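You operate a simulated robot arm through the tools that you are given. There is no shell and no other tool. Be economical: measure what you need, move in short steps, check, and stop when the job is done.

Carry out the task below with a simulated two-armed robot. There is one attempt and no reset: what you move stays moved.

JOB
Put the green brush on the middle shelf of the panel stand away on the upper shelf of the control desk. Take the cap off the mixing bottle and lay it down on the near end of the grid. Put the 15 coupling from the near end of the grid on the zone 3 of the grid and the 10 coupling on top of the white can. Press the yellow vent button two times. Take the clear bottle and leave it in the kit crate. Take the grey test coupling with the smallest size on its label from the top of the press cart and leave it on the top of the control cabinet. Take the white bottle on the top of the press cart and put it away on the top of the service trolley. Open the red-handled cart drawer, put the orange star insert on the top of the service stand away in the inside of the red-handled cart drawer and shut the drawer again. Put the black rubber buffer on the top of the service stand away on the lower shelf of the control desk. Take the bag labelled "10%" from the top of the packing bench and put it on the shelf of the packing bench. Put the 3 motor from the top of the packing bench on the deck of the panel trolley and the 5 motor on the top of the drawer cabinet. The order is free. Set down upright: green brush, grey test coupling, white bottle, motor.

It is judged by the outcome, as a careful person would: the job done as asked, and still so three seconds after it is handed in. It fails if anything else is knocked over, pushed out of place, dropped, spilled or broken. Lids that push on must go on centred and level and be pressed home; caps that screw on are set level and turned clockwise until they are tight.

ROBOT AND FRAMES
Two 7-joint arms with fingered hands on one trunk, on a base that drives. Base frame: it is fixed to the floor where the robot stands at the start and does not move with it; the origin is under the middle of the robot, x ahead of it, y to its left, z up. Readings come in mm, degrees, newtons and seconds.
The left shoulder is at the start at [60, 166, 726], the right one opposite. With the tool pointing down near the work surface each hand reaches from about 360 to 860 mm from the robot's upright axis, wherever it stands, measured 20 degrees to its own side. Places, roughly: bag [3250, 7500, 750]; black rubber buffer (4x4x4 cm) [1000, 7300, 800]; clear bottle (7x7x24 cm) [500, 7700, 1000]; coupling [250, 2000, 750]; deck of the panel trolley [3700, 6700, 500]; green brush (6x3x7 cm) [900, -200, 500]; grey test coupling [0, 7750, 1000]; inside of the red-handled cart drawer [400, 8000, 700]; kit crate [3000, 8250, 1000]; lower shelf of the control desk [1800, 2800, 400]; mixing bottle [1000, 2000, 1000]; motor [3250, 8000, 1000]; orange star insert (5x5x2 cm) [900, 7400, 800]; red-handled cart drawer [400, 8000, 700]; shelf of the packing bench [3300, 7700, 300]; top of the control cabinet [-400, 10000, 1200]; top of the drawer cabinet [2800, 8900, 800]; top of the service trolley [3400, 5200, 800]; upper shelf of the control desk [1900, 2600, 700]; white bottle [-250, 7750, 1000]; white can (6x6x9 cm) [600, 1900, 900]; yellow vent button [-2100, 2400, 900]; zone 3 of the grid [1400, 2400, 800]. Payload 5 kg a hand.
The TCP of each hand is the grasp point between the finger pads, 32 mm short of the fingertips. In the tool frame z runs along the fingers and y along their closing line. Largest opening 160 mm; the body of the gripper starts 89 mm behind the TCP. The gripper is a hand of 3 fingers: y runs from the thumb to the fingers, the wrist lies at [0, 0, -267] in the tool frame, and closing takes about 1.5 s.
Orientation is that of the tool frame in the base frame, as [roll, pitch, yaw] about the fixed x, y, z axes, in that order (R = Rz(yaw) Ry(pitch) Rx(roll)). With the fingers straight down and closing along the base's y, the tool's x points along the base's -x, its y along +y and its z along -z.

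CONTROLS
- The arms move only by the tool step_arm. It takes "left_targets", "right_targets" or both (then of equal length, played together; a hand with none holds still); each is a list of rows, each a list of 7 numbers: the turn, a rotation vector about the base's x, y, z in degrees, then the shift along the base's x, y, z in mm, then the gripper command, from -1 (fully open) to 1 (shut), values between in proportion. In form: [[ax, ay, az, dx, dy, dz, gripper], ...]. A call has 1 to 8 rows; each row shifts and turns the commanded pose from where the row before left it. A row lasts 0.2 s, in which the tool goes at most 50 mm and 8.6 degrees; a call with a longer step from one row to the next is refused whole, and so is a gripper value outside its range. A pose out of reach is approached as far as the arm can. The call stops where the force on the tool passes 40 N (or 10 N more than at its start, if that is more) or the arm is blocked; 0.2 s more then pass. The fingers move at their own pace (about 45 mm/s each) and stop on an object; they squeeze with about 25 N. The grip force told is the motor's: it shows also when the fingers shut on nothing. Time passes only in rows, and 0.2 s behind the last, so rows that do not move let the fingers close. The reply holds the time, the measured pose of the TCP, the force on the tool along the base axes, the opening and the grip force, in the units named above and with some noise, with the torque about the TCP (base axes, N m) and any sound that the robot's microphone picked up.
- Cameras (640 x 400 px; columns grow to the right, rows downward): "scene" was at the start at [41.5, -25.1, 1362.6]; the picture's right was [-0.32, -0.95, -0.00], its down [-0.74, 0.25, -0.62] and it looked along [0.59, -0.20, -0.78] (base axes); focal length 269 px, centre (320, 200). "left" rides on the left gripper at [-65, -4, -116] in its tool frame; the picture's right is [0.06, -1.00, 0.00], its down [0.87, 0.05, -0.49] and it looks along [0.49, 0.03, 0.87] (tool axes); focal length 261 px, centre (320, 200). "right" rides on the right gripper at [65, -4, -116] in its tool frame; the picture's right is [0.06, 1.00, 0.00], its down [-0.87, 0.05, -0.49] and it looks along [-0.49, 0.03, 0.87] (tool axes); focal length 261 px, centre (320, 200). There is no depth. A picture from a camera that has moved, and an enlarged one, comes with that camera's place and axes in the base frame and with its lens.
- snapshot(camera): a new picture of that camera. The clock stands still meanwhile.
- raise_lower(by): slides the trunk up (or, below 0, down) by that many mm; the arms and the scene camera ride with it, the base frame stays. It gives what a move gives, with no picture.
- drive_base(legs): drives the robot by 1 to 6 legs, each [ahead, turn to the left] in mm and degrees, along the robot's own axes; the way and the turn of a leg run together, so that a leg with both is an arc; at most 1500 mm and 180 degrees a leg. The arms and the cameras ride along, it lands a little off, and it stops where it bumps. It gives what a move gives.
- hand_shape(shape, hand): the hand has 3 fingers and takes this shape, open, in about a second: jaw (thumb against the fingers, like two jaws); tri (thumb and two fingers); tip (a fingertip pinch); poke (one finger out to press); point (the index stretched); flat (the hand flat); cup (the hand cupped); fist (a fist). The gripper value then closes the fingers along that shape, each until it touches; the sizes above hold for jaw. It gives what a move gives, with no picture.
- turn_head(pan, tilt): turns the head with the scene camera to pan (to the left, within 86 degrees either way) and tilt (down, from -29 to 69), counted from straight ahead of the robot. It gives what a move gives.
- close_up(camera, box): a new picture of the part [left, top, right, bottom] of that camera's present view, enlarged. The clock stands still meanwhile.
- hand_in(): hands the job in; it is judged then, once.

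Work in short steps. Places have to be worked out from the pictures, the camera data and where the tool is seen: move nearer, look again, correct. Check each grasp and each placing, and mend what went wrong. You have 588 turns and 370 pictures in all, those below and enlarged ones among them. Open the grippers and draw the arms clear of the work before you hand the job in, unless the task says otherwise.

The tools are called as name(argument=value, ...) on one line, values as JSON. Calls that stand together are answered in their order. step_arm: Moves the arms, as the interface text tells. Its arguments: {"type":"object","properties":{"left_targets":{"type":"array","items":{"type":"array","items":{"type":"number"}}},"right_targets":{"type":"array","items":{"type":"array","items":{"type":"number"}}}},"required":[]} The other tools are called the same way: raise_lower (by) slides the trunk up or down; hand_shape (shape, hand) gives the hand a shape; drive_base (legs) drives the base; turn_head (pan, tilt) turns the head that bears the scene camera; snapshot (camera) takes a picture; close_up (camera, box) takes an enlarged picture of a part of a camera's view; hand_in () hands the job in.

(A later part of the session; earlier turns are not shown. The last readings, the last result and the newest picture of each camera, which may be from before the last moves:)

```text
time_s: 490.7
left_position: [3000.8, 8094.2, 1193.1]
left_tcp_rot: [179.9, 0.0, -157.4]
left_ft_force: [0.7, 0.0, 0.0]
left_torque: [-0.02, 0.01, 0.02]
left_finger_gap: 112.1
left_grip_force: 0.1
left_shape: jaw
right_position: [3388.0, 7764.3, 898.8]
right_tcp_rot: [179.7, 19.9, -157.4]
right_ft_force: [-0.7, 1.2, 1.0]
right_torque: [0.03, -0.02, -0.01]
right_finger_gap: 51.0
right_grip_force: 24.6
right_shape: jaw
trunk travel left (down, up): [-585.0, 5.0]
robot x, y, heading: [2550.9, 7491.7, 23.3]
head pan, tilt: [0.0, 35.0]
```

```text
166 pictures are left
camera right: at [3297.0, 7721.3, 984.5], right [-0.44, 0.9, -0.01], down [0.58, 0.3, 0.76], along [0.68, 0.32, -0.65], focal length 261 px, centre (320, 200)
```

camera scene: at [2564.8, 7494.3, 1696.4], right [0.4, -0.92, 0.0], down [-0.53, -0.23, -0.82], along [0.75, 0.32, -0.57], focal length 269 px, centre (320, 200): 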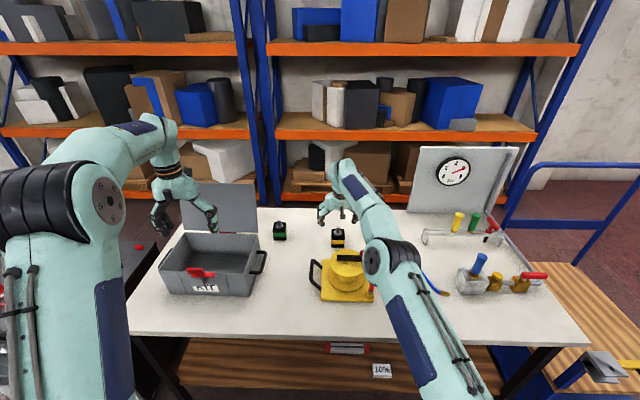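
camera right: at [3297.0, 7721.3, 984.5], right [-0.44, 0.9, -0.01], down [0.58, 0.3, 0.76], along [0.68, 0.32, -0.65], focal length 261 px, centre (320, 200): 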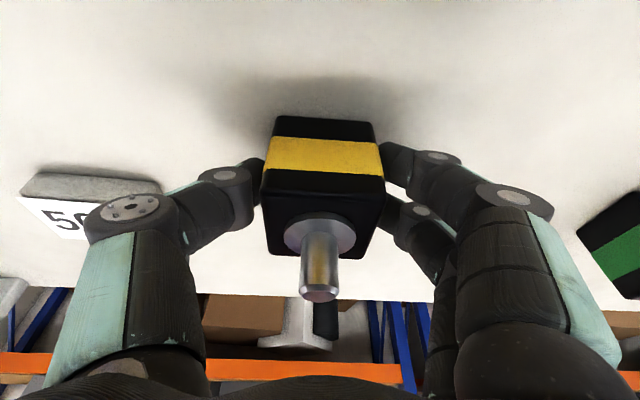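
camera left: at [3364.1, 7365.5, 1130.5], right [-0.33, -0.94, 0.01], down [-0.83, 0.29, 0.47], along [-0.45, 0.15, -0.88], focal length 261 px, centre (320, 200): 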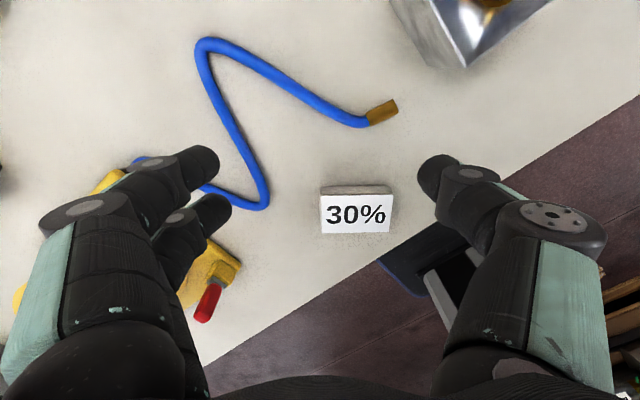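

Gripped firmly. Lift to z≈1100 and pull back toward the robot.

step_arm(right_targets=[[0, 0, 0, 0, 0, 20, 0.6], [0, 0, 0, 0, 0, 40, 0.6], [0, 0, 0, -20, -8, 40, 0.6], [0, 0, 0, -20, -8, 40, 0.6], [0, 0, 0, -25, -10, 40, 0.6], [0, 0, 0, -35, -15, 20, 0.6], [0, 0, 0, -40, -17, 0, 0.6], [0, 0, 0, -40, -17, 0, 0.6]])

step_arm(right_targets=[[0, 0, -8.5, -20, -8, 0, 0.6], [0, 0, -8.5, -20, -8, 0, 0.6], [0, 0, -8.5, -10, 0, 0, 0.6], [0, 0, -8.5, 0, 0, 0, 0.6], [0, 0, -8.5, 0, 0, 0, 0.6], [0, 0, -8.5, 0, 0, 0, 0.6], [0, 0, -8.5, 0, 0, 0, 0.6], [0, 0, -8.5, 0, 0, 0, 0.6]])

snapshot(camera="scene")

```text
time_s: 492.5
left_position: [2999.8, 8094.8, 1194.2]
left_tcp_rot: [179.7, 0.1, -157.3]
left_ft_force: [0.3, -0.3, 0.2]
left_torque: [0.01, 0.0, -0.02]
left_finger_gap: 111.8
left_grip_force: 0.1
left_shape: jaw
right_position: [3208.8, 7687.9, 1099.3]
right_tcp_rot: [179.6, 19.9, -157.4]
right_ft_force: [-0.2, -0.6, -4.5]
right_torque: [-0.04, 0.0, 0.02]
right_finger_gap: 50.9
right_grip_force: 24.9
right_shape: jaw
trunk travel left (down, up): [-585.0, 5.0]
robot x, y, heading: [2552.0, 7493.8, 23.4]
head pan, tilt: [0.0, 35.0]
```

```text
time_s: 494.3
left_position: [3001.0, 8096.1, 1192.9]
left_tcp_rot: [179.9, 0.2, -157.3]
left_ft_force: [-0.2, -0.2, 0.6]
left_torque: [-0.03, 0.01, -0.01]
left_finger_gap: 111.7
left_grip_force: 0.0
left_shape: jaw
right_position: [3159.6, 7673.7, 1099.3]
right_tcp_rot: [179.7, 19.7, 134.4]
right_ft_force: [-0.8, 0.1, -4.6]
right_torque: [0.04, 0.07, -0.02]
right_finger_gap: 50.5
right_grip_force: 25.1
right_shape: jaw
trunk travel left (down, up): [-585.0, 5.0]
robot x, y, heading: [2550.9, 7492.2, 23.1]
head pan, tilt: [0.0, 35.0]
```

```text
165 pictures are left
camera scene: at [2605.4, 7514.3, 1696.1], right [0.4, -0.92, 0.0], down [-0.53, -0.23, -0.82], along [0.75, 0.32, -0.57], focal length 269 px, centre (320, 200)
```

scene: 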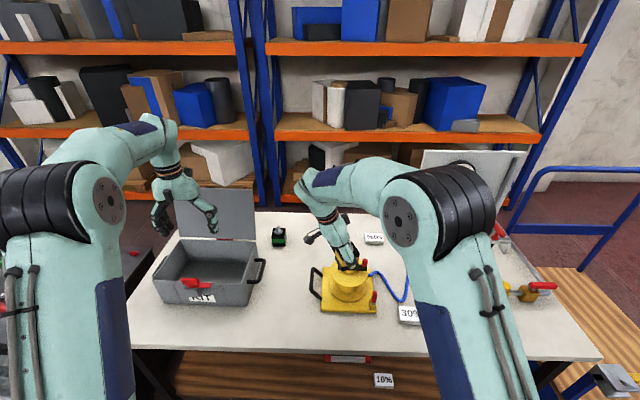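

Keep rotating another 68° so the motor's back faces the head camera.

step_arm(right_targets=[[0, 0, -8.5, 0, 0, 0, 0.6], [0, 0, -8.5, 0, 0, 0, 0.6], [0, 0, -8.5, 0, 0, 0, 0.6], [0, 0, -8.5, 0, 0, 0, 0.6], [0, 0, -8.5, 0, 0, 0, 0.6], [0, 0, -8.5, 0, 0, 0, 0.6], [0, 0, -8.5, 0, 0, 0, 0.6], [0, 0, -8.5, 0, 0, 0, 0.6]])

close_up(camera="scene", box=[290, 200, 410, 300])

```text
time_s: 496.1
left_position: [3001.2, 8094.6, 1191.7]
left_tcp_rot: [179.9, 0.1, -157.3]
left_ft_force: [0.0, 0.5, -0.7]
left_torque: [0.0, 0.01, 0.02]
left_finger_gap: 112.0
left_grip_force: 0.0
left_shape: jaw
right_position: [3159.8, 7673.2, 1098.6]
right_tcp_rot: [179.6, 19.8, 66.5]
right_ft_force: [1.0, -0.1, -4.7]
right_torque: [0.03, -0.05, 0.03]
right_finger_gap: 50.8
right_grip_force: 25.0
right_shape: jaw
trunk travel left (down, up): [-585.0, 5.0]
robot x, y, heading: [2551.8, 7492.6, 23.3]
head pan, tilt: [0.0, 35.0]
```

```text
4.00 times, centred on (350, 250) of scene
camera zoom: at [2605.5, 7513.8, 1696.1], right [0.4, -0.92, 0.0], down [-0.53, -0.23, -0.82], along [0.75, 0.32, -0.57], focal length 1078 px, centre (200, 0)
```

zoom: 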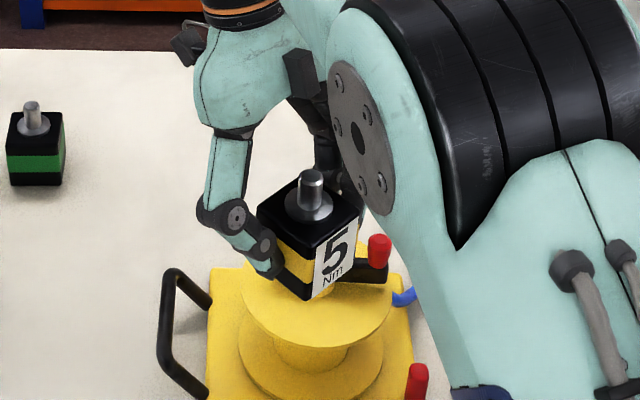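

The yellow motor is the 5 Nm one, so it goes onto the drawer cabinet. I'll turn the hand halfway back, back off, and drive to the cabinet's front.

step_arm(right_targets=[[0, 0, 8.5, 0, 0, 10, 0.6], [0, 0, 8.5, 0, 0, 10, 0.6], [0, 0, 8.5, 0, 0, 0, 0.6], [0, 0, 8.5, 0, 0, 0, 0.6], [0, 0, 8.5, 0, 0, 0, 0.6], [0, 0, 8.5, 0, 0, 0, 0.6], [0, 0, 8.5, 0, 0, 0, 0.6], [0, 0, 8.5, 0, 0, 0, 0.6]])

drive_base(legs=[[-300, 0], [0, 74], [926, 0], [0, -75]])

snapshot(camera="scene")

snapshot(camera="right")

```text
time_s: 497.9
left_position: [3000.5, 8095.6, 1193.4]
left_tcp_rot: [179.8, 0.0, -157.3]
left_ft_force: [0.2, 0.6, -0.2]
left_torque: [0.03, 0.03, -0.02]
left_finger_gap: 112.1
left_grip_force: 0.0
left_shape: jaw
right_position: [3159.0, 7672.8, 1118.4]
right_tcp_rot: [179.6, 19.8, 134.7]
right_ft_force: [0.2, 0.9, -4.1]
right_torque: [0.02, 0.03, -0.01]
right_finger_gap: 50.5
right_grip_force: 24.8
right_shape: jaw
trunk travel left (down, up): [-585.0, 5.0]
robot x, y, heading: [2548.2, 7493.5, 23.5]
head pan, tilt: [0.0, 35.0]
```

```text
time_s: 510.8
left_position: [2637.6, 8875.2, 1193.4]
left_tcp_rot: [179.8, 0.2, -159.1]
left_ft_force: [0.8, -0.3, 0.2]
left_torque: [0.0, 0.0, 0.0]
left_finger_gap: 112.1
left_grip_force: 0.0
left_shape: jaw
right_position: [2781.7, 8448.2, 1117.2]
right_tcp_rot: [179.6, 19.8, 132.5]
right_ft_force: [0.8, -0.7, -4.8]
right_torque: [0.07, 0.01, 0.01]
right_finger_gap: 50.1
right_grip_force: 25.2
right_shape: jaw
trunk travel left (down, up): [-585.0, 5.0]
robot x, y, heading: [2170.2, 8289.9, 21.5]
head pan, tilt: [0.0, 35.0]
```

```text
163 pictures are left
camera scene: at [2222.8, 8307.6, 1696.1], right [0.36, -0.93, 0.0], down [-0.53, -0.21, -0.82], along [0.76, 0.3, -0.57], focal length 269 px, centre (320, 200)
```

scene: 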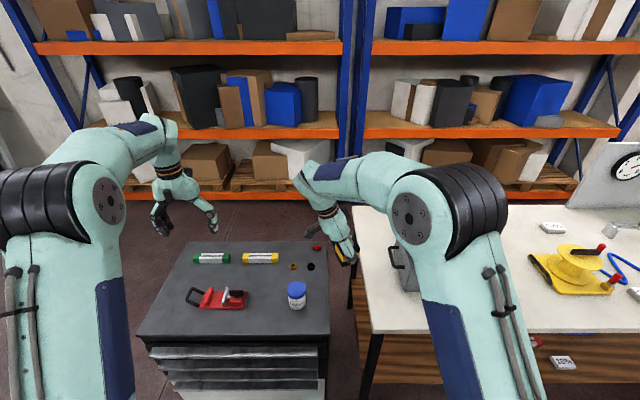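

```text
162 pictures are left
camera right: at [2709.5, 8519.4, 1204.3], right [0.69, 0.72, -0.01], down [0.48, -0.44, 0.76], along [0.54, -0.53, -0.65], focal length 261 px, centre (320, 200)
```

right: 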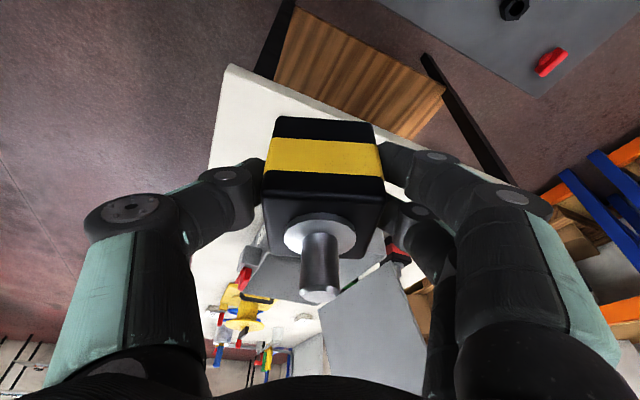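

I see a free place near the cabinet's front, between clamp and pot, at ≈(2680, 8700). I'll turn the robot 20° left to bring it in front of the right hand.

drive_base(legs=[[0, 20]])

snapshot(camera="scene")

```text
time_s: 512.3
left_position: [2405.5, 9002.1, 1190.9]
left_tcp_rot: [-180.0, 0.1, -139.0]
left_ft_force: [-0.2, 0.7, 0.2]
left_torque: [-0.04, -0.01, -0.02]
left_finger_gap: 111.9
left_grip_force: 0.1
left_shape: jaw
right_position: [2687.3, 8650.6, 1119.0]
right_tcp_rot: [179.6, 19.9, 152.7]
right_ft_force: [-1.5, 0.9, -5.6]
right_torque: [0.04, 0.01, -0.01]
right_finger_gap: 49.6
right_grip_force: 25.1
right_shape: jaw
trunk travel left (down, up): [-585.0, 5.0]
robot x, y, heading: [2166.2, 8288.0, 41.5]
head pan, tilt: [0.0, 35.0]
```

```text
161 pictures are left
camera scene: at [2210.6, 8326.1, 1696.1], right [0.66, -0.75, 0.0], down [-0.43, -0.38, -0.82], along [0.61, 0.54, -0.57], focal length 269 px, centre (320, 200)
```

scene: 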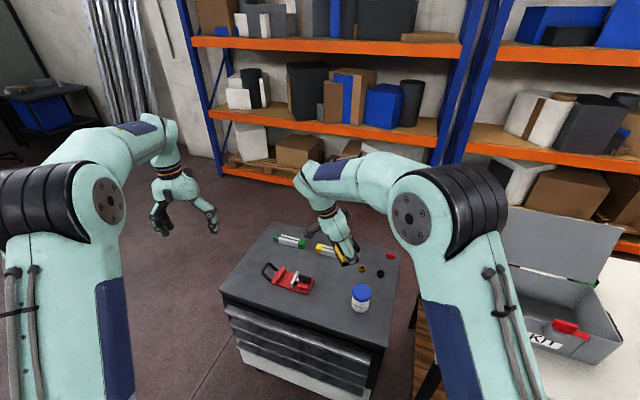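

Target (2655, 8697). Move over and descend to just above, then by feel.

step_arm(right_targets=[[0, 0, 0, -16, 23, -20, 0.6], [0, 0, 0, -16, 23, -30, 0.6], [0, 0, 0, 0, 0, -45, 0.6], [0, 0, 0, 0, 0, -45, 0.6], [0, 0, 0, 0, 0, -45, 0.6], [0, 0, 0, 0, 0, -30, 0.6], [0, 0, 0, 0, 0, 0, 0.6]])

snapshot(camera="right")

close_up(camera="scene", box=[210, 200, 420, 350])

```text
time_s: 513.9
left_position: [2406.5, 9000.6, 1192.0]
left_tcp_rot: [179.9, 0.1, -139.1]
left_ft_force: [-0.3, 0.2, -0.7]
left_torque: [-0.01, -0.03, 0.01]
left_finger_gap: 112.0
left_grip_force: 0.1
left_shape: jaw
right_position: [2655.1, 8695.8, 904.0]
right_tcp_rot: [179.6, 19.8, 152.6]
right_ft_force: [0.4, -0.9, -4.7]
right_torque: [0.01, 0.04, -0.02]
right_finger_gap: 50.0
right_grip_force: 25.2
right_shape: jaw
trunk travel left (down, up): [-585.0, 5.0]
robot x, y, heading: [2165.4, 8283.6, 41.3]
head pan, tilt: [0.0, 35.0]
```

```text
160 pictures are left
camera right: at [2563.6, 8737.2, 990.1], right [0.4, 0.91, -0.01], down [0.6, -0.25, 0.76], along [0.69, -0.31, -0.65], focal length 261 px, centre (320, 200)
```

right: 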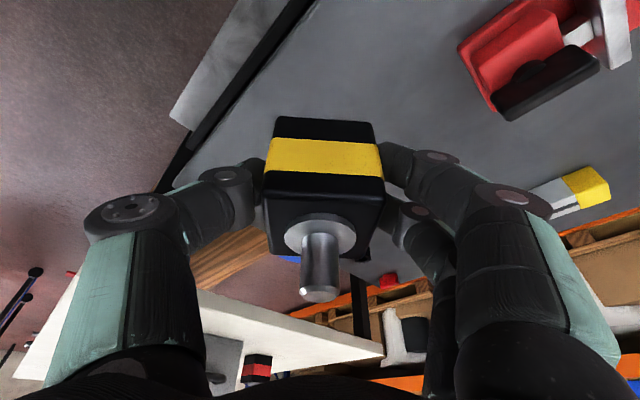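

```text
2.67 times, centred on (315, 275) of scene
camera zoom: at [2211.7, 8325.2, 1696.1], right [0.66, -0.75, 0.0], down [-0.43, -0.38, -0.82], along [0.61, 0.54, -0.57], focal length 718 px, centre (333, 0)
```

zoom: 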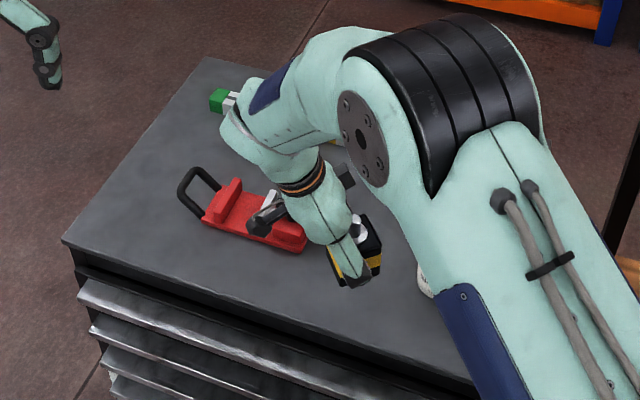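

Clear all round. Lower until contact.

step_arm(right_targets=[[0, 0, 0, 0, 0, -25, 0.6], [0, 0, 0, 0, 0, -12, 0.6], [0, 0, 0, 0, 0, -5, 0.6], [0, 0, 0, 0, 0, -4, 0.6], [0, 0, 0, 0, 0, -4, 0.6], [0, 0, 0, 0, 0, -4, 0.6]])

```text
time_s: 515.3
left_position: [2406.6, 9000.7, 1193.0]
left_tcp_rot: [179.9, 0.1, -139.1]
left_ft_force: [0.0, 0.4, 0.6]
left_torque: [0.02, -0.01, 0.02]
left_finger_gap: 111.8
left_grip_force: 0.2
left_shape: jaw
right_position: [2656.2, 8696.4, 849.5]
right_tcp_rot: [179.6, 19.8, 152.7]
right_ft_force: [0.5, -0.3, -4.3]
right_torque: [-0.01, 0.08, 0.0]
right_finger_gap: 49.8
right_grip_force: 25.0
right_shape: jaw
trunk travel left (down, up): [-585.0, 5.0]
robot x, y, heading: [2166.6, 8289.1, 41.5]
head pan, tilt: [0.0, 35.0]
```

step_arm(right_targets=[[0, 0, 0, 0, 0, -4, 0.6], [0, 0, 0, 0, 0, -4, 0.6], [0, 0, 0, 0, 0, -4, 0.6], [0, 0, 0, 0, 0, -4, 0.6], [0, 0, 0, 0, 0, -4, 0.6], [0, 0, 0, 0, 0, -4, 0.6], [0, 0, 0, 0, 0, -4, 0.6]])

```text
time_s: 516.9
left_position: [2407.8, 9000.6, 1192.8]
left_tcp_rot: [179.9, 0.1, -139.0]
left_ft_force: [-0.5, 0.6, -0.1]
left_torque: [0.0, 0.03, 0.02]
left_finger_gap: 111.7
left_grip_force: 0.1
left_shape: jaw
right_position: [2656.8, 8695.4, 820.1]
right_tcp_rot: [179.6, 19.9, 152.7]
right_ft_force: [0.0, 0.3, -5.6]
right_torque: [0.03, 0.03, 0.01]
right_finger_gap: 49.8
right_grip_force: 25.4
right_shape: jaw
trunk travel left (down, up): [-585.0, 5.0]
robot x, y, heading: [2172.5, 8291.5, 41.7]
head pan, tilt: [0.0, 35.0]
```

Still free; check the view.

snapshot(camera="right")

close_up(camera="scene", box=[210, 200, 420, 350])

```text
158 pictures are left
camera right: at [2564.3, 8737.2, 906.6], right [0.4, 0.91, -0.01], down [0.6, -0.25, 0.76], along [0.69, -0.31, -0.65], focal length 261 px, centre (320, 200)
```

right: 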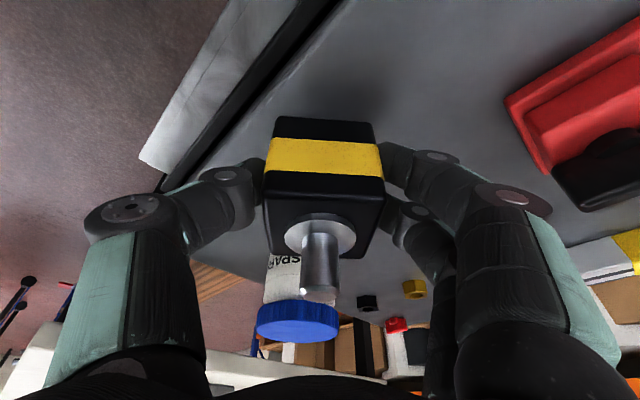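

```text
2.67 times, centred on (315, 275) of scene
camera zoom: at [2211.8, 8325.6, 1696.1], right [0.66, -0.75, 0.0], down [-0.43, -0.38, -0.82], along [0.61, 0.54, -0.57], focal length 718 px, centre (333, 0)
```

zoom: 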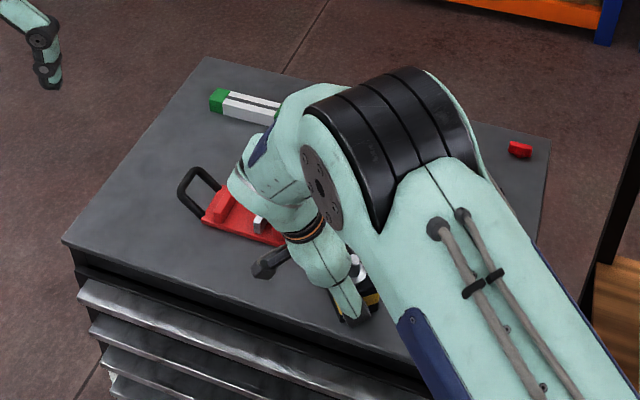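

The motor is over the surface, ~35 mm inside the front edge. Shift 12 mm further in and continue down.

step_arm(right_targets=[[0, 0, 0, 6, 11, -4, 0.6], [0, 0, 0, 0, 0, -4, 0.6], [0, 0, 0, 0, 0, -4, 0.6], [0, 0, 0, 0, 0, -4, 0.6], [0, 0, 0, 0, 0, -4, 0.6], [0, 0, 0, 0, 0, -4, 0.6], [0, 0, 0, 0, 0, -4, 0.6], [0, 0, 0, 0, 0, -4, 0.6]])

```text
time_s: 518.2
left_position: [2407.0, 8999.3, 1193.6]
left_tcp_rot: [179.9, 0.2, -139.2]
left_ft_force: [-0.2, 1.2, 0.0]
left_torque: [0.0, 0.0, 0.02]
left_finger_gap: 111.8
left_grip_force: 0.1
left_shape: jaw
right_position: [2663.6, 8708.2, 806.3]
right_tcp_rot: [179.0, 20.0, 152.4]
right_ft_force: [-6.9, -8.8, 26.3]
right_torque: [-0.54, 0.13, -0.1]
right_finger_gap: 52.8
right_grip_force: 25.4
right_shape: jaw
trunk travel left (down, up): [-585.0, 5.0]
robot x, y, heading: [2168.8, 8285.6, 41.3]
head pan, tilt: [0.0, 35.0]
stopped in row 6 (right hand): the force on the tool passed its limit (the readings are from after the stop); the commanded pose is now the measured one
```

Contact at 806. Ease, open to 80 mm, and lift straight up.

step_arm(right_targets=[[0, 0, 0, 0, 0, 3, 0.6], [0, 0, 0, 0, 0, 0, 0.2], [0, 0, 0, 0, 0, 0, 0], [0, 0, 0, 0, 0, 0, 0], [0, 0, 0, 0, 0, 30, 0], [0, 0, 0, 0, 0, 45, 0], [0, 0, 0, 0, 0, 45, 0], [0, 0, 0, 0, 0, 45, 0]])

step_arm(right_targets=[[0, 0, 0, 0, 0, 45, 0], [0, 0, 0, 0, 0, 45, 0], [0, 0, 0, 0, 0, 45, 0], [0, 0, 0, -30, -20, 30, 0]])

snapshot(camera="right")

```text
time_s: 520.0
left_position: [2407.8, 9000.2, 1192.4]
left_tcp_rot: [179.9, 0.2, -139.2]
left_ft_force: [-0.5, 0.2, -0.3]
left_torque: [0.05, -0.02, 0.0]
left_finger_gap: 111.9
left_grip_force: 0.1
left_shape: jaw
right_position: [2664.7, 8708.7, 972.0]
right_tcp_rot: [179.3, 19.9, 152.6]
right_ft_force: [0.3, -0.2, 0.3]
right_torque: [0.0, 0.01, -0.04]
right_finger_gap: 79.5
right_grip_force: 0.0
right_shape: jaw
trunk travel left (down, up): [-585.0, 5.0]
robot x, y, heading: [2169.1, 8287.1, 41.4]
head pan, tilt: [0.0, 35.0]
```

```text
time_s: 521.0
left_position: [2406.2, 8999.4, 1194.2]
left_tcp_rot: [180.0, 0.2, -139.2]
left_ft_force: [-0.6, -0.4, -0.6]
left_torque: [0.01, -0.02, 0.01]
left_finger_gap: 111.8
left_grip_force: 0.1
left_shape: jaw
right_position: [2633.9, 8687.8, 1137.5]
right_tcp_rot: [179.1, 20.0, 152.5]
right_ft_force: [-0.8, -0.2, -0.1]
right_torque: [0.03, 0.0, 0.02]
right_finger_gap: 79.6
right_grip_force: 0.1
right_shape: jaw
trunk travel left (down, up): [-585.0, 5.0]
robot x, y, heading: [2167.4, 8289.7, 41.6]
head pan, tilt: [0.0, 35.0]
```

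```text
156 pictures are left
camera right: at [2540.6, 8728.6, 1223.8], right [0.4, 0.92, -0.01], down [0.6, -0.26, 0.76], along [0.69, -0.31, -0.65], focal length 261 px, centre (320, 200)
```

right: 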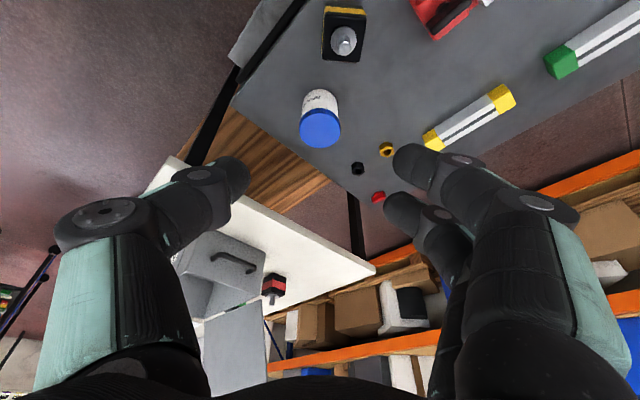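

The 5 motor stands on the drawer cabinet. Next, the red motor is reachable with the left hand from the bench's north end. I'll first tuck the right hand high on its own side.

step_arm(right_targets=[[0, 0, 0, 0, -10, 40, 0], [0, 0, 0, 0, -40, 25, 0], [0, 0, 0, 5, -45, 0, 0], [0, 0, 0, 5, -45, 0, 0], [0, 0, 0, 5, -45, 0, 0], [0, 0, 0, 5, -45, 0, 0], [0, 0, 0, 5, -45, 0, 0]])

drive_base(legs=[[0, -39], [194, 0], [0, -22]])

snapshot(camera="scene")

snapshot(camera="left")

```text
time_s: 522.6
left_position: [2407.8, 8999.5, 1193.1]
left_tcp_rot: [179.8, 0.1, -139.2]
left_ft_force: [-0.1, -0.4, 0.9]
left_torque: [0.04, 0.03, -0.04]
left_finger_gap: 112.0
left_grip_force: 0.0
left_shape: jaw
right_position: [2659.5, 8411.3, 1201.1]
right_tcp_rot: [179.1, 19.9, 152.5]
right_ft_force: [-0.3, 0.2, -0.6]
right_torque: [0.01, 0.03, 0.04]
right_finger_gap: 79.6
right_grip_force: 0.2
right_shape: jaw
trunk travel left (down, up): [-585.0, 5.0]
robot x, y, heading: [2167.1, 8288.8, 41.3]
head pan, tilt: [0.0, 35.0]
```

```text
time_s: 527.2
left_position: [3102.6, 8435.6, 1192.3]
left_tcp_rot: [179.8, 0.1, 160.2]
left_ft_force: [-0.8, -0.9, 0.9]
left_torque: [0.03, -0.02, 0.01]
left_finger_gap: 111.6
left_grip_force: 0.1
left_shape: jaw
right_position: [2714.1, 7929.9, 1200.4]
right_tcp_rot: [179.2, 19.9, 91.8]
right_ft_force: [-0.5, -0.6, -0.6]
right_torque: [0.0, 0.0, 0.02]
right_finger_gap: 79.8
right_grip_force: 0.1
right_shape: jaw
trunk travel left (down, up): [-585.0, 5.0]
robot x, y, heading: [2362.5, 8294.7, -19.5]
head pan, tilt: [0.0, 35.0]
```

```text
155 pictures are left
camera scene: at [2418.3, 8275.5, 1696.1], right [-0.33, -0.94, 0.0], down [-0.54, 0.19, -0.82], along [0.77, -0.27, -0.57], focal length 269 px, centre (320, 200)
```

scene: 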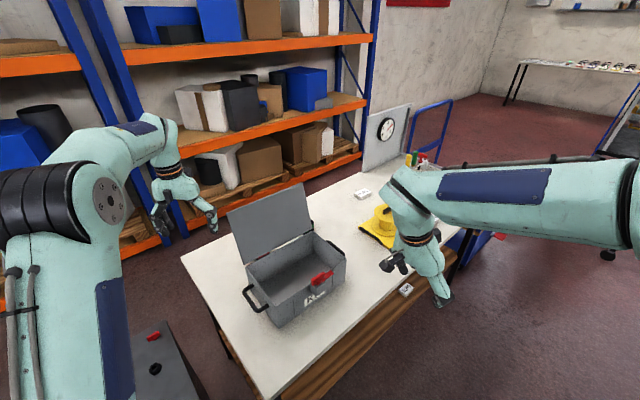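

```text
154 pictures are left
camera left: at [3163.0, 8410.7, 1307.4], right [-0.4, -0.92, 0.0], down [-0.8, 0.35, 0.49], along [-0.45, 0.2, -0.87], focal length 261 px, centre (320, 200)
```

left: 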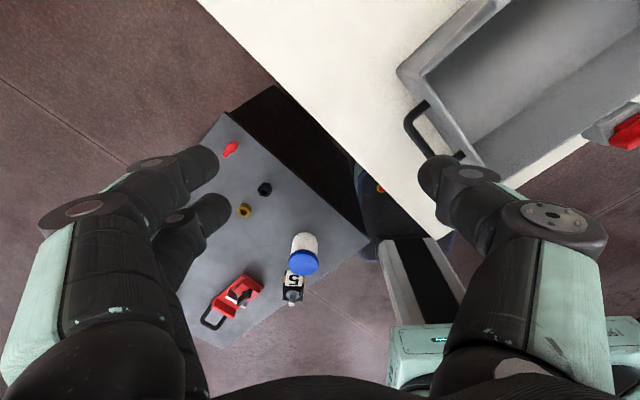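

The kit stands where it should. Move the left hand eastward past the lid and look back at the motors with its camera.

step_arm(left_targets=[[0, 0, 0, 45, 0, 0, -0.4], [0, 0, 0, 45, 0, 0, -0.4], [0, 0, 0, 40, -10, 0, -0.4], [0, 0, 0, 20, -40, 0, -0.4], [0, 0, 0, 0, 0, 0, -0.4]])

snapshot(camera="left")

```text
time_s: 528.4
left_position: [3204.5, 8418.9, 1191.3]
left_tcp_rot: [180.0, 0.2, 160.2]
left_ft_force: [-0.6, 0.3, 0.7]
left_torque: [0.04, 0.02, 0.04]
left_finger_gap: 111.8
left_grip_force: 0.0
left_shape: jaw
left hand out of reach, approached as far as the arm can: row 3, 4
right_position: [2714.6, 7930.4, 1200.4]
right_tcp_rot: [179.1, 19.9, 91.8]
right_ft_force: [-1.0, -0.1, 0.2]
right_torque: [0.03, 0.0, 0.01]
right_finger_gap: 79.2
right_grip_force: 0.1
right_shape: jaw
trunk travel left (down, up): [-585.0, 5.0]
robot x, y, heading: [2365.4, 8295.5, -19.4]
head pan, tilt: [0.0, 35.0]
```

```text
153 pictures are left
camera left: at [3264.7, 8394.3, 1305.2], right [-0.4, -0.92, 0.0], down [-0.8, 0.34, 0.49], along [-0.45, 0.2, -0.87], focal length 261 px, centre (320, 200)
```

left: 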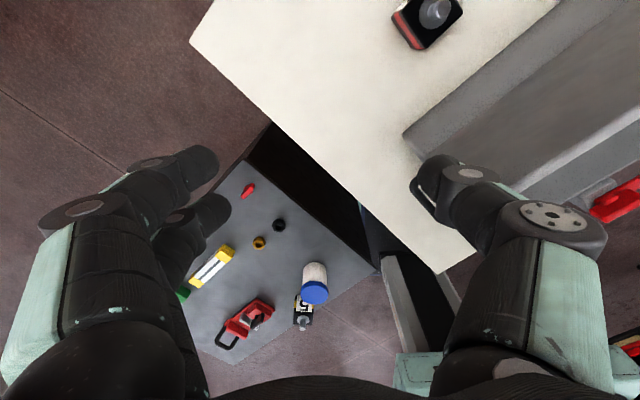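

The lid blocks a safe path to the red motor, so I'll take the green one from the front. First retract the left hand well in, then drive to the bench front.

step_arm(left_targets=[[0, 0, 0, -45, 5, 0, -0.4], [0, 0, 0, -45, 5, 0, -0.4], [0, 0, 0, -45, 5, 0, -0.4], [0, 0, 0, -45, 5, 0, -0.4], [0, 0, 0, -45, 5, 0, -0.4], [0, 0, 0, -45, 5, 0, -0.4], [0, 0, 0, -45, 5, 0, -0.4], [0, 0, 0, -45, 5, 0, -0.4]])

drive_base(legs=[[-80, 0], [0, -75.5], [640, 0], [0, 118]])

snapshot(camera="scene")

```text
time_s: 530.2
left_position: [2843.7, 8460.5, 1191.3]
left_tcp_rot: [179.9, 0.3, 160.2]
left_ft_force: [-1.1, 0.0, 0.5]
left_torque: [-0.04, -0.02, 0.01]
left_finger_gap: 112.1
left_grip_force: 0.1
left_shape: jaw
right_position: [2715.0, 7930.1, 1201.7]
right_tcp_rot: [179.0, 19.9, 91.8]
right_ft_force: [-0.3, -0.3, -0.2]
right_torque: [-0.02, -0.03, 0.0]
right_finger_gap: 79.6
right_grip_force: 0.1
right_shape: jaw
trunk travel left (down, up): [-585.0, 5.0]
robot x, y, heading: [2362.2, 8296.4, -19.4]
head pan, tilt: [0.0, 35.0]
```

```text
time_s: 542.6
left_position: [2477.1, 8132.8, 1190.1]
left_tcp_rot: [179.9, 0.0, -158.3]
left_ft_force: [0.3, 0.3, 0.1]
left_torque: [-0.01, 0.01, -0.01]
left_finger_gap: 112.2
left_grip_force: 0.0
left_shape: jaw
right_position: [2730.5, 7651.8, 1201.0]
right_tcp_rot: [179.1, 19.9, 133.4]
right_ft_force: [-0.1, 0.0, -0.3]
right_torque: [-0.02, 0.0, 0.01]
right_finger_gap: 79.7
right_grip_force: 0.1
right_shape: jaw
trunk travel left (down, up): [-585.0, 5.0]
robot x, y, heading: [2227.2, 7689.0, 22.2]
head pan, tilt: [0.0, 35.0]
```

```text
152 pictures are left
camera scene: at [2280.1, 7713.6, 1696.1], right [0.38, -0.93, 0.0], down [-0.53, -0.22, -0.82], along [0.76, 0.31, -0.57], focal length 269 px, centre (320, 200)
```

scene: 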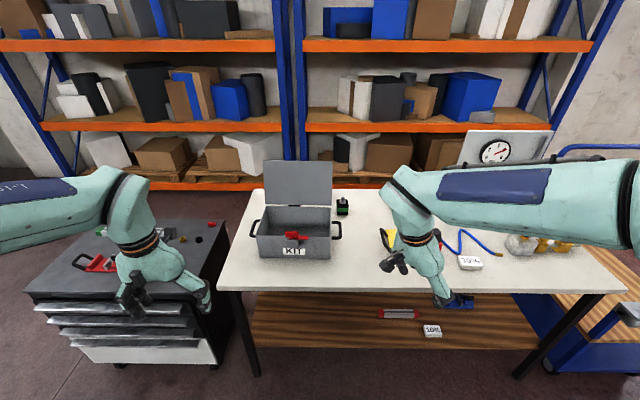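

Good alignment (green in view right of the kit). Reorient the right hand: yaw 113°, leaning 20° so its wrist stays away from the kit.

step_arm(right_targets=[[0, 0, -6.7, 0, 0, 0, -0.3], [0, 0, -6.7, 0, 0, 0, -0.3], [0, 0, -6.7, 0, 0, 0, -0.3], [7.36, 3.12, 0, 0, 0, 0, -0.3], [7.36, 3.12, 0, 0, 0, 0, -0.3], [7.36, 3.12, 0, 0, 0, 0, -0.3], [7.36, 3.12, 0, 0, 0, 0, -0.3], [7.36, 3.12, 0, 0, 0, 0, -0.3]])

drive_base(legs=[[290, 0]])

snapshot(camera="scene")

snapshot(camera="right")

```text
time_s: 544.4
left_position: [2478.4, 8133.3, 1190.6]
left_tcp_rot: [179.8, 0.0, -158.3]
left_ft_force: [1.3, -0.8, 0.5]
left_torque: [0.04, -0.01, -0.01]
left_finger_gap: 112.2
left_grip_force: 0.0
left_shape: jaw
right_position: [2731.6, 7650.9, 1201.1]
right_tcp_rot: [178.9, -20.2, 113.3]
right_ft_force: [-0.4, 0.6, -0.1]
right_torque: [0.01, -0.01, 0.01]
right_finger_gap: 103.5
right_grip_force: 0.0
right_shape: jaw
trunk travel left (down, up): [-585.0, 5.0]
robot x, y, heading: [2230.1, 7693.0, 22.2]
head pan, tilt: [0.0, 35.0]
```

```text
time_s: 546.4
left_position: [2748.9, 8242.3, 1190.2]
left_tcp_rot: [179.9, -0.1, -158.5]
left_ft_force: [-0.5, -0.2, -0.2]
left_torque: [-0.04, 0.05, 0.0]
left_finger_gap: 112.0
left_grip_force: 0.1
left_shape: jaw
right_position: [3001.5, 7760.2, 1201.0]
right_tcp_rot: [179.0, -20.1, 113.1]
right_ft_force: [0.8, 1.0, -0.3]
right_torque: [0.0, 0.05, 0.02]
right_finger_gap: 103.7
right_grip_force: 0.0
right_shape: jaw
trunk travel left (down, up): [-585.0, 5.0]
robot x, y, heading: [2493.9, 7797.5, 22.1]
head pan, tilt: [0.0, 35.0]
```

```text
151 pictures are left
camera scene: at [2550.8, 7823.6, 1696.1], right [0.38, -0.93, 0.0], down [-0.53, -0.22, -0.82], along [0.76, 0.31, -0.57], focal length 269 px, centre (320, 200)
```

scene: 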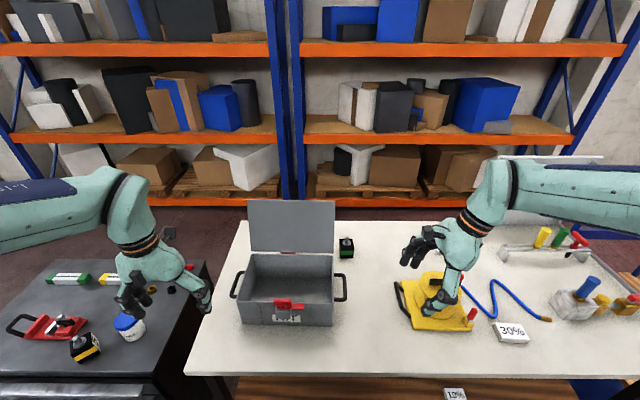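

```text
150 pictures are left
camera right: at [2986.9, 7777.0, 1330.6], right [0.9, 0.44, 0.04], down [0.43, -0.89, 0.16], along [0.11, -0.13, -0.99], focal length 261 px, centre (320, 200)
```

right: 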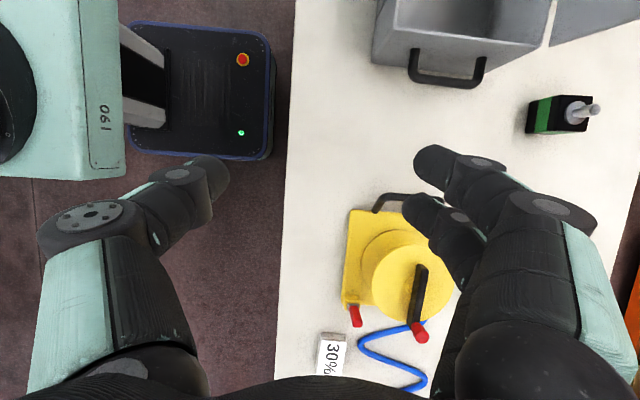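

The hand looks straight down and the view is ideal: green motor at (3340, 8026). Drive 40 mm nearer, then move over it at safe height.

drive_base(legs=[[45, 0]])

step_arm(right_targets=[[0, 0, 0, 38, 30, 0, -0.3], [0, 0, 0, 38, 30, 0, -0.3], [0, 0, 0, 38, 30, 0, -0.3], [0, 0, 0, 38, 30, 0, -0.3], [0, 0, 0, 38, 30, -10, -0.3], [0, 0, 0, 38, 31, -10, -0.3], [0, 0, 0, 38, 31, -10, -0.3], [0, 0, 0, 32, 30, -15, -0.3]])

snapshot(camera="right")

```text
time_s: 547.3
left_position: [2791.8, 8260.9, 1189.5]
left_tcp_rot: [179.8, 0.0, -158.5]
left_ft_force: [0.5, -0.1, -0.6]
left_torque: [-0.01, 0.08, 0.01]
left_finger_gap: 111.8
left_grip_force: 0.0
left_shape: jaw
right_position: [3045.1, 7777.7, 1198.5]
right_tcp_rot: [179.1, -19.9, 113.1]
right_ft_force: [1.1, -0.8, -0.3]
right_torque: [0.04, 0.07, 0.07]
right_finger_gap: 103.7
right_grip_force: 0.0
right_shape: jaw
trunk travel left (down, up): [-585.0, 5.0]
robot x, y, heading: [2538.9, 7820.1, 22.1]
head pan, tilt: [0.0, 35.0]
```

```text
time_s: 549.1
left_position: [2791.2, 8263.0, 1190.4]
left_tcp_rot: [-179.9, -0.1, -158.4]
left_ft_force: [0.6, 1.1, -0.6]
left_torque: [-0.14, 0.07, 0.02]
left_finger_gap: 111.8
left_grip_force: 0.1
left_shape: jaw
right_position: [3308.4, 8026.0, 1157.5]
right_tcp_rot: [179.3, -19.9, 113.2]
right_ft_force: [2.4, 0.1, 7.9]
right_torque: [-0.19, 0.06, 0.09]
right_finger_gap: 103.6
right_grip_force: 0.0
right_shape: jaw
right hand out of reach, approached as far as the arm can: row 8
trunk travel left (down, up): [-585.0, 5.0]
robot x, y, heading: [2537.3, 7818.7, 22.1]
head pan, tilt: [0.0, 35.0]
```

```text
149 pictures are left
camera right: at [3294.9, 8042.9, 1287.6], right [0.9, 0.44, 0.03], down [0.43, -0.89, 0.17], along [0.1, -0.14, -0.99], focal length 261 px, centre (320, 200)
```

right: 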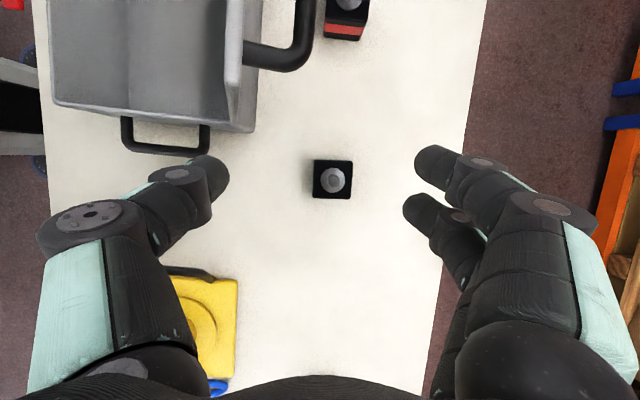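

A small force appears. Check from the scene camera.

snapshot(camera="scene")

```text
148 pictures are left
camera scene: at [2592.5, 7844.9, 1696.2], right [0.38, -0.93, 0.0], down [-0.53, -0.22, -0.82], along [0.76, 0.31, -0.57], focal length 269 px, centre (320, 200)
```

scene: 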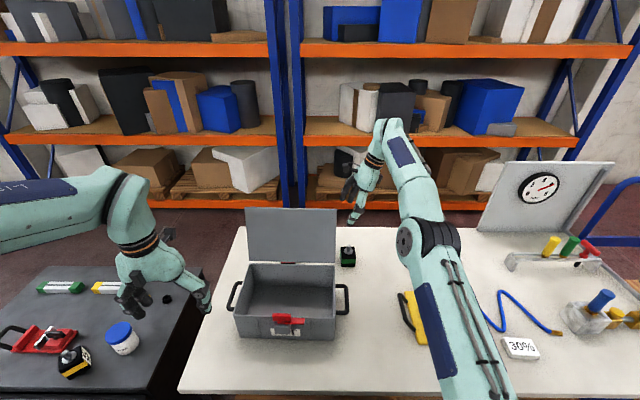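

All clear of the lid. Descend 100 mm (which extends reach), then shift onto the motor (3336, 8020).

step_arm(right_targets=[[0, 0, 0, 0, -5, -40, -0.3], [0, 0, 0, 0, -3, -40, -0.3], [0, 0, 0, 10, 0, -30, -0.3], [0, 0, 0, 0, 0, 0, -0.3]])

snapshot(camera="right")

```text
time_s: 550.1
left_position: [2789.7, 8257.9, 1192.0]
left_tcp_rot: [179.9, 0.1, -158.4]
left_ft_force: [-0.1, -1.0, 0.0]
left_torque: [0.04, 0.01, 0.01]
left_finger_gap: 112.1
left_grip_force: 0.0
left_shape: jaw
right_position: [3319.0, 8014.5, 1049.2]
right_tcp_rot: [179.0, -20.0, 113.2]
right_ft_force: [-0.4, 0.2, 0.2]
right_torque: [0.02, -0.05, -0.03]
right_finger_gap: 103.9
right_grip_force: 0.0
right_shape: jaw
trunk travel left (down, up): [-585.0, 5.0]
robot x, y, heading: [2540.1, 7820.6, 22.2]
head pan, tilt: [0.0, 35.0]
```

```text
147 pictures are left
camera right: at [3304.2, 8032.2, 1178.6], right [0.9, 0.44, 0.04], down [0.43, -0.89, 0.16], along [0.11, -0.13, -0.99], focal length 261 px, centre (320, 200)
```

right: 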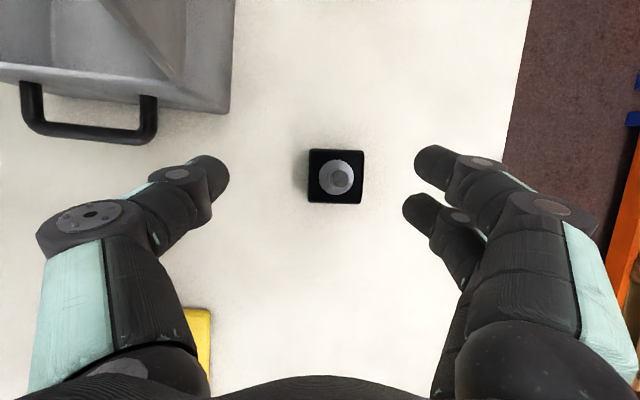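

Motor centre (3337, 8027). Shift (+20, +5), descend to z≈900, and grip.

step_arm(right_targets=[[0, 0, 0, 20, 5, -30, -0.3], [0, 0, 0, 0, 0, -45, -0.3], [0, 0, 0, 0, 0, -45, -0.3], [0, 0, 0, 0, 0, -30, -0.3], [0, 0, 0, 0, 0, 0, 0.2], [0, 0, 0, 0, 0, 0, 0.6], [0, 0, 0, 0, 0, 0, 0.6], [0, 0, 0, 0, 0, 0, 0.6]])

snapshot(camera="right")

```text
time_s: 551.9
left_position: [2790.4, 8258.9, 1190.2]
left_tcp_rot: [180.0, 0.1, -158.5]
left_ft_force: [0.2, -0.6, -0.8]
left_torque: [0.03, 0.0, 0.0]
left_finger_gap: 111.7
left_grip_force: 0.0
left_shape: jaw
right_position: [3339.3, 8020.7, 896.5]
right_tcp_rot: [179.0, -20.0, 113.2]
right_ft_force: [0.7, -0.3, 0.1]
right_torque: [0.03, -0.03, 0.0]
right_finger_gap: 50.7
right_grip_force: 25.0
right_shape: jaw
trunk travel left (down, up): [-585.0, 5.0]
robot x, y, heading: [2537.3, 7814.3, 22.1]
head pan, tilt: [0.0, 35.0]
```

```text
146 pictures are left
camera right: at [3324.6, 8037.5, 1028.0], right [0.9, 0.44, 0.04], down [0.43, -0.89, 0.16], along [0.11, -0.13, -0.99], focal length 261 px, centre (320, 200)
```

right: 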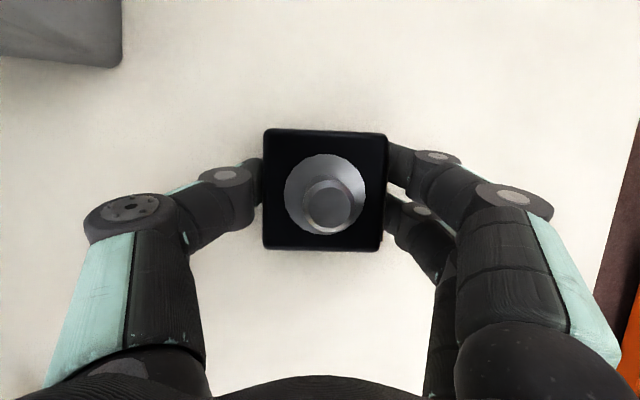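

Gripped. Lift clear, bring it back to the right side of the robot and turn it 90° so the head camera can see the number side.

step_arm(right_targets=[[0, 0, 0, 0, 0, 30, 0.6], [0, 0, 0, 0, 0, 45, 0.6], [0, 0, 0, 0, 0, 45, 0.6], [0, 0, 0, 0, -5, 45, 0.6], [0, 0, 0, -10, -15, 40, 0.6], [0, 0, 0, -30, -30, 20, 0.6], [0, 0, 0, -35, -33, 0, 0.6], [0, 0, 0, -35, -33, 0, 0.6]])

step_arm(right_targets=[[0, 0, 8, -35, -33, 0, 0.6], [0, 0, 8, -35, -33, 0, 0.6], [0, 0, 8, -35, -33, 0, 0.6], [0, 0, 8, -30, -38, 0, 0.6], [0, 0, 8, -30, -38, 0, 0.6], [0, 0, 8, -15, -45, 0, 0.6], [0, 0, 8, -10, -45, 0, 0.6], [0, 0, 8, 0, -45, 0, 0.6]])

snapshot(camera="scene")

```text
time_s: 553.7
left_position: [2789.9, 8258.6, 1190.9]
left_tcp_rot: [179.9, 0.0, -158.4]
left_ft_force: [-0.7, -0.2, 0.2]
left_torque: [0.01, 0.06, 0.01]
left_finger_gap: 111.8
left_grip_force: 0.1
left_shape: jaw
right_position: [3337.0, 7943.8, 1154.4]
right_tcp_rot: [179.1, -20.1, 113.1]
right_ft_force: [0.2, -0.2, -3.3]
right_torque: [-0.01, -0.01, -0.01]
right_finger_gap: 50.6
right_grip_force: 25.0
right_shape: jaw
right hand out of reach, approached as far as the arm can: row 4, 5, 6, 7, 8
trunk travel left (down, up): [-585.0, 5.0]
robot x, y, heading: [2535.9, 7818.9, 22.1]
head pan, tilt: [0.0, 35.0]
```

```text
time_s: 555.5
left_position: [2789.9, 8257.6, 1192.7]
left_tcp_rot: [179.7, 0.1, -158.5]
left_ft_force: [-0.4, -0.7, 0.2]
left_torque: [0.06, -0.01, 0.0]
left_finger_gap: 111.7
left_grip_force: 0.1
left_shape: jaw
right_position: [3273.4, 7701.4, 1176.4]
right_tcp_rot: [178.8, -20.1, 177.2]
right_ft_force: [0.1, -0.2, -4.4]
right_torque: [0.04, -0.02, -0.04]
right_finger_gap: 50.3
right_grip_force: 25.0
right_shape: jaw
right hand out of reach, approached as far as the arm can: row 1, 2, 3, 4, 5
trunk travel left (down, up): [-585.0, 5.0]
robot x, y, heading: [2542.1, 7817.6, 22.0]
head pan, tilt: [0.0, 35.0]
```

```text
145 pictures are left
camera scene: at [2591.2, 7837.6, 1696.2], right [0.38, -0.93, 0.0], down [-0.53, -0.21, -0.82], along [0.76, 0.31, -0.57], focal length 269 px, centre (320, 200)
```

scene: 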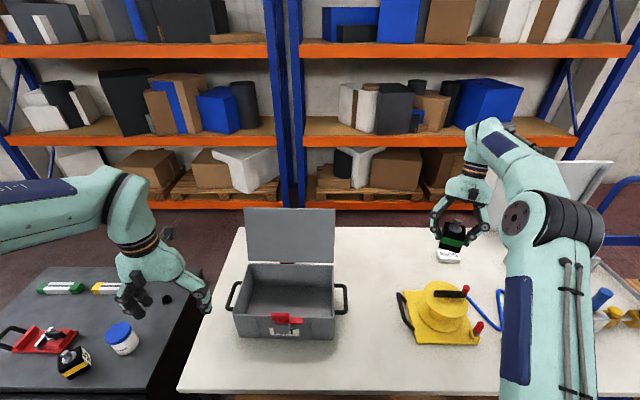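

close_up(camera="scene", box=[410, 190, 500, 280])

```text
4.44 times, centred on (455, 235) of scene
camera zoom: at [2591.2, 7837.6, 1696.2], right [0.38, -0.93, 0.0], down [-0.53, -0.21, -0.82], along [0.76, 0.31, -0.57], focal length 1197 px, centre (-280, 44)
```

zoom: 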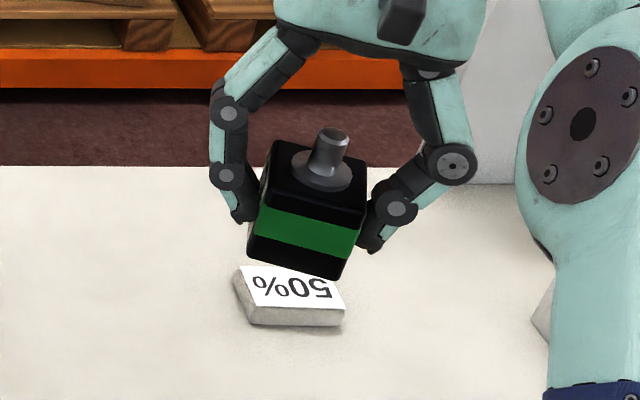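

Turn 34° more so the number side faces the camera.

step_arm(right_targets=[[0, 0, 8.5, 0, 0, 0, 0.6], [0, 0, 8.5, 0, 0, 0, 0.6], [0, 0, 8.5, 0, 0, 0, 0.6], [0, 0, 8.5, 0, 0, 0, 0.6], [0, 0, 4, 0, 0, 0, 0.6]])

close_up(camera="scene", box=[410, 190, 500, 280])

```text
time_s: 556.7
left_position: [2790.7, 8258.9, 1191.5]
left_tcp_rot: [179.9, 0.0, -158.5]
left_ft_force: [0.2, -0.6, 0.0]
left_torque: [0.02, 0.0, 0.01]
left_finger_gap: 112.0
left_grip_force: 0.1
left_shape: jaw
right_position: [3275.2, 7704.6, 1176.8]
right_tcp_rot: [179.0, -20.2, -144.7]
right_ft_force: [-1.0, 0.2, -5.6]
right_torque: [0.0, 0.0, 0.0]
right_finger_gap: 50.5
right_grip_force: 24.6
right_shape: jaw
trunk travel left (down, up): [-585.0, 5.0]
robot x, y, heading: [2541.8, 7818.5, 22.2]
head pan, tilt: [0.0, 35.0]
```

```text
4.44 times, centred on (455, 235) of scene
camera zoom: at [2591.9, 7840.0, 1696.1], right [0.38, -0.93, 0.0], down [-0.53, -0.22, -0.82], along [0.76, 0.31, -0.57], focal length 1197 px, centre (-280, 44)
```

zoom: 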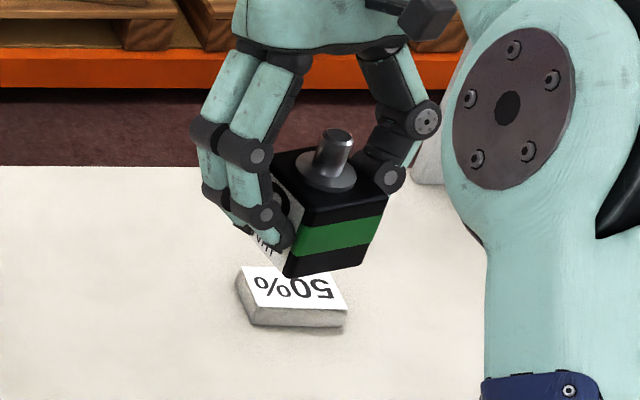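

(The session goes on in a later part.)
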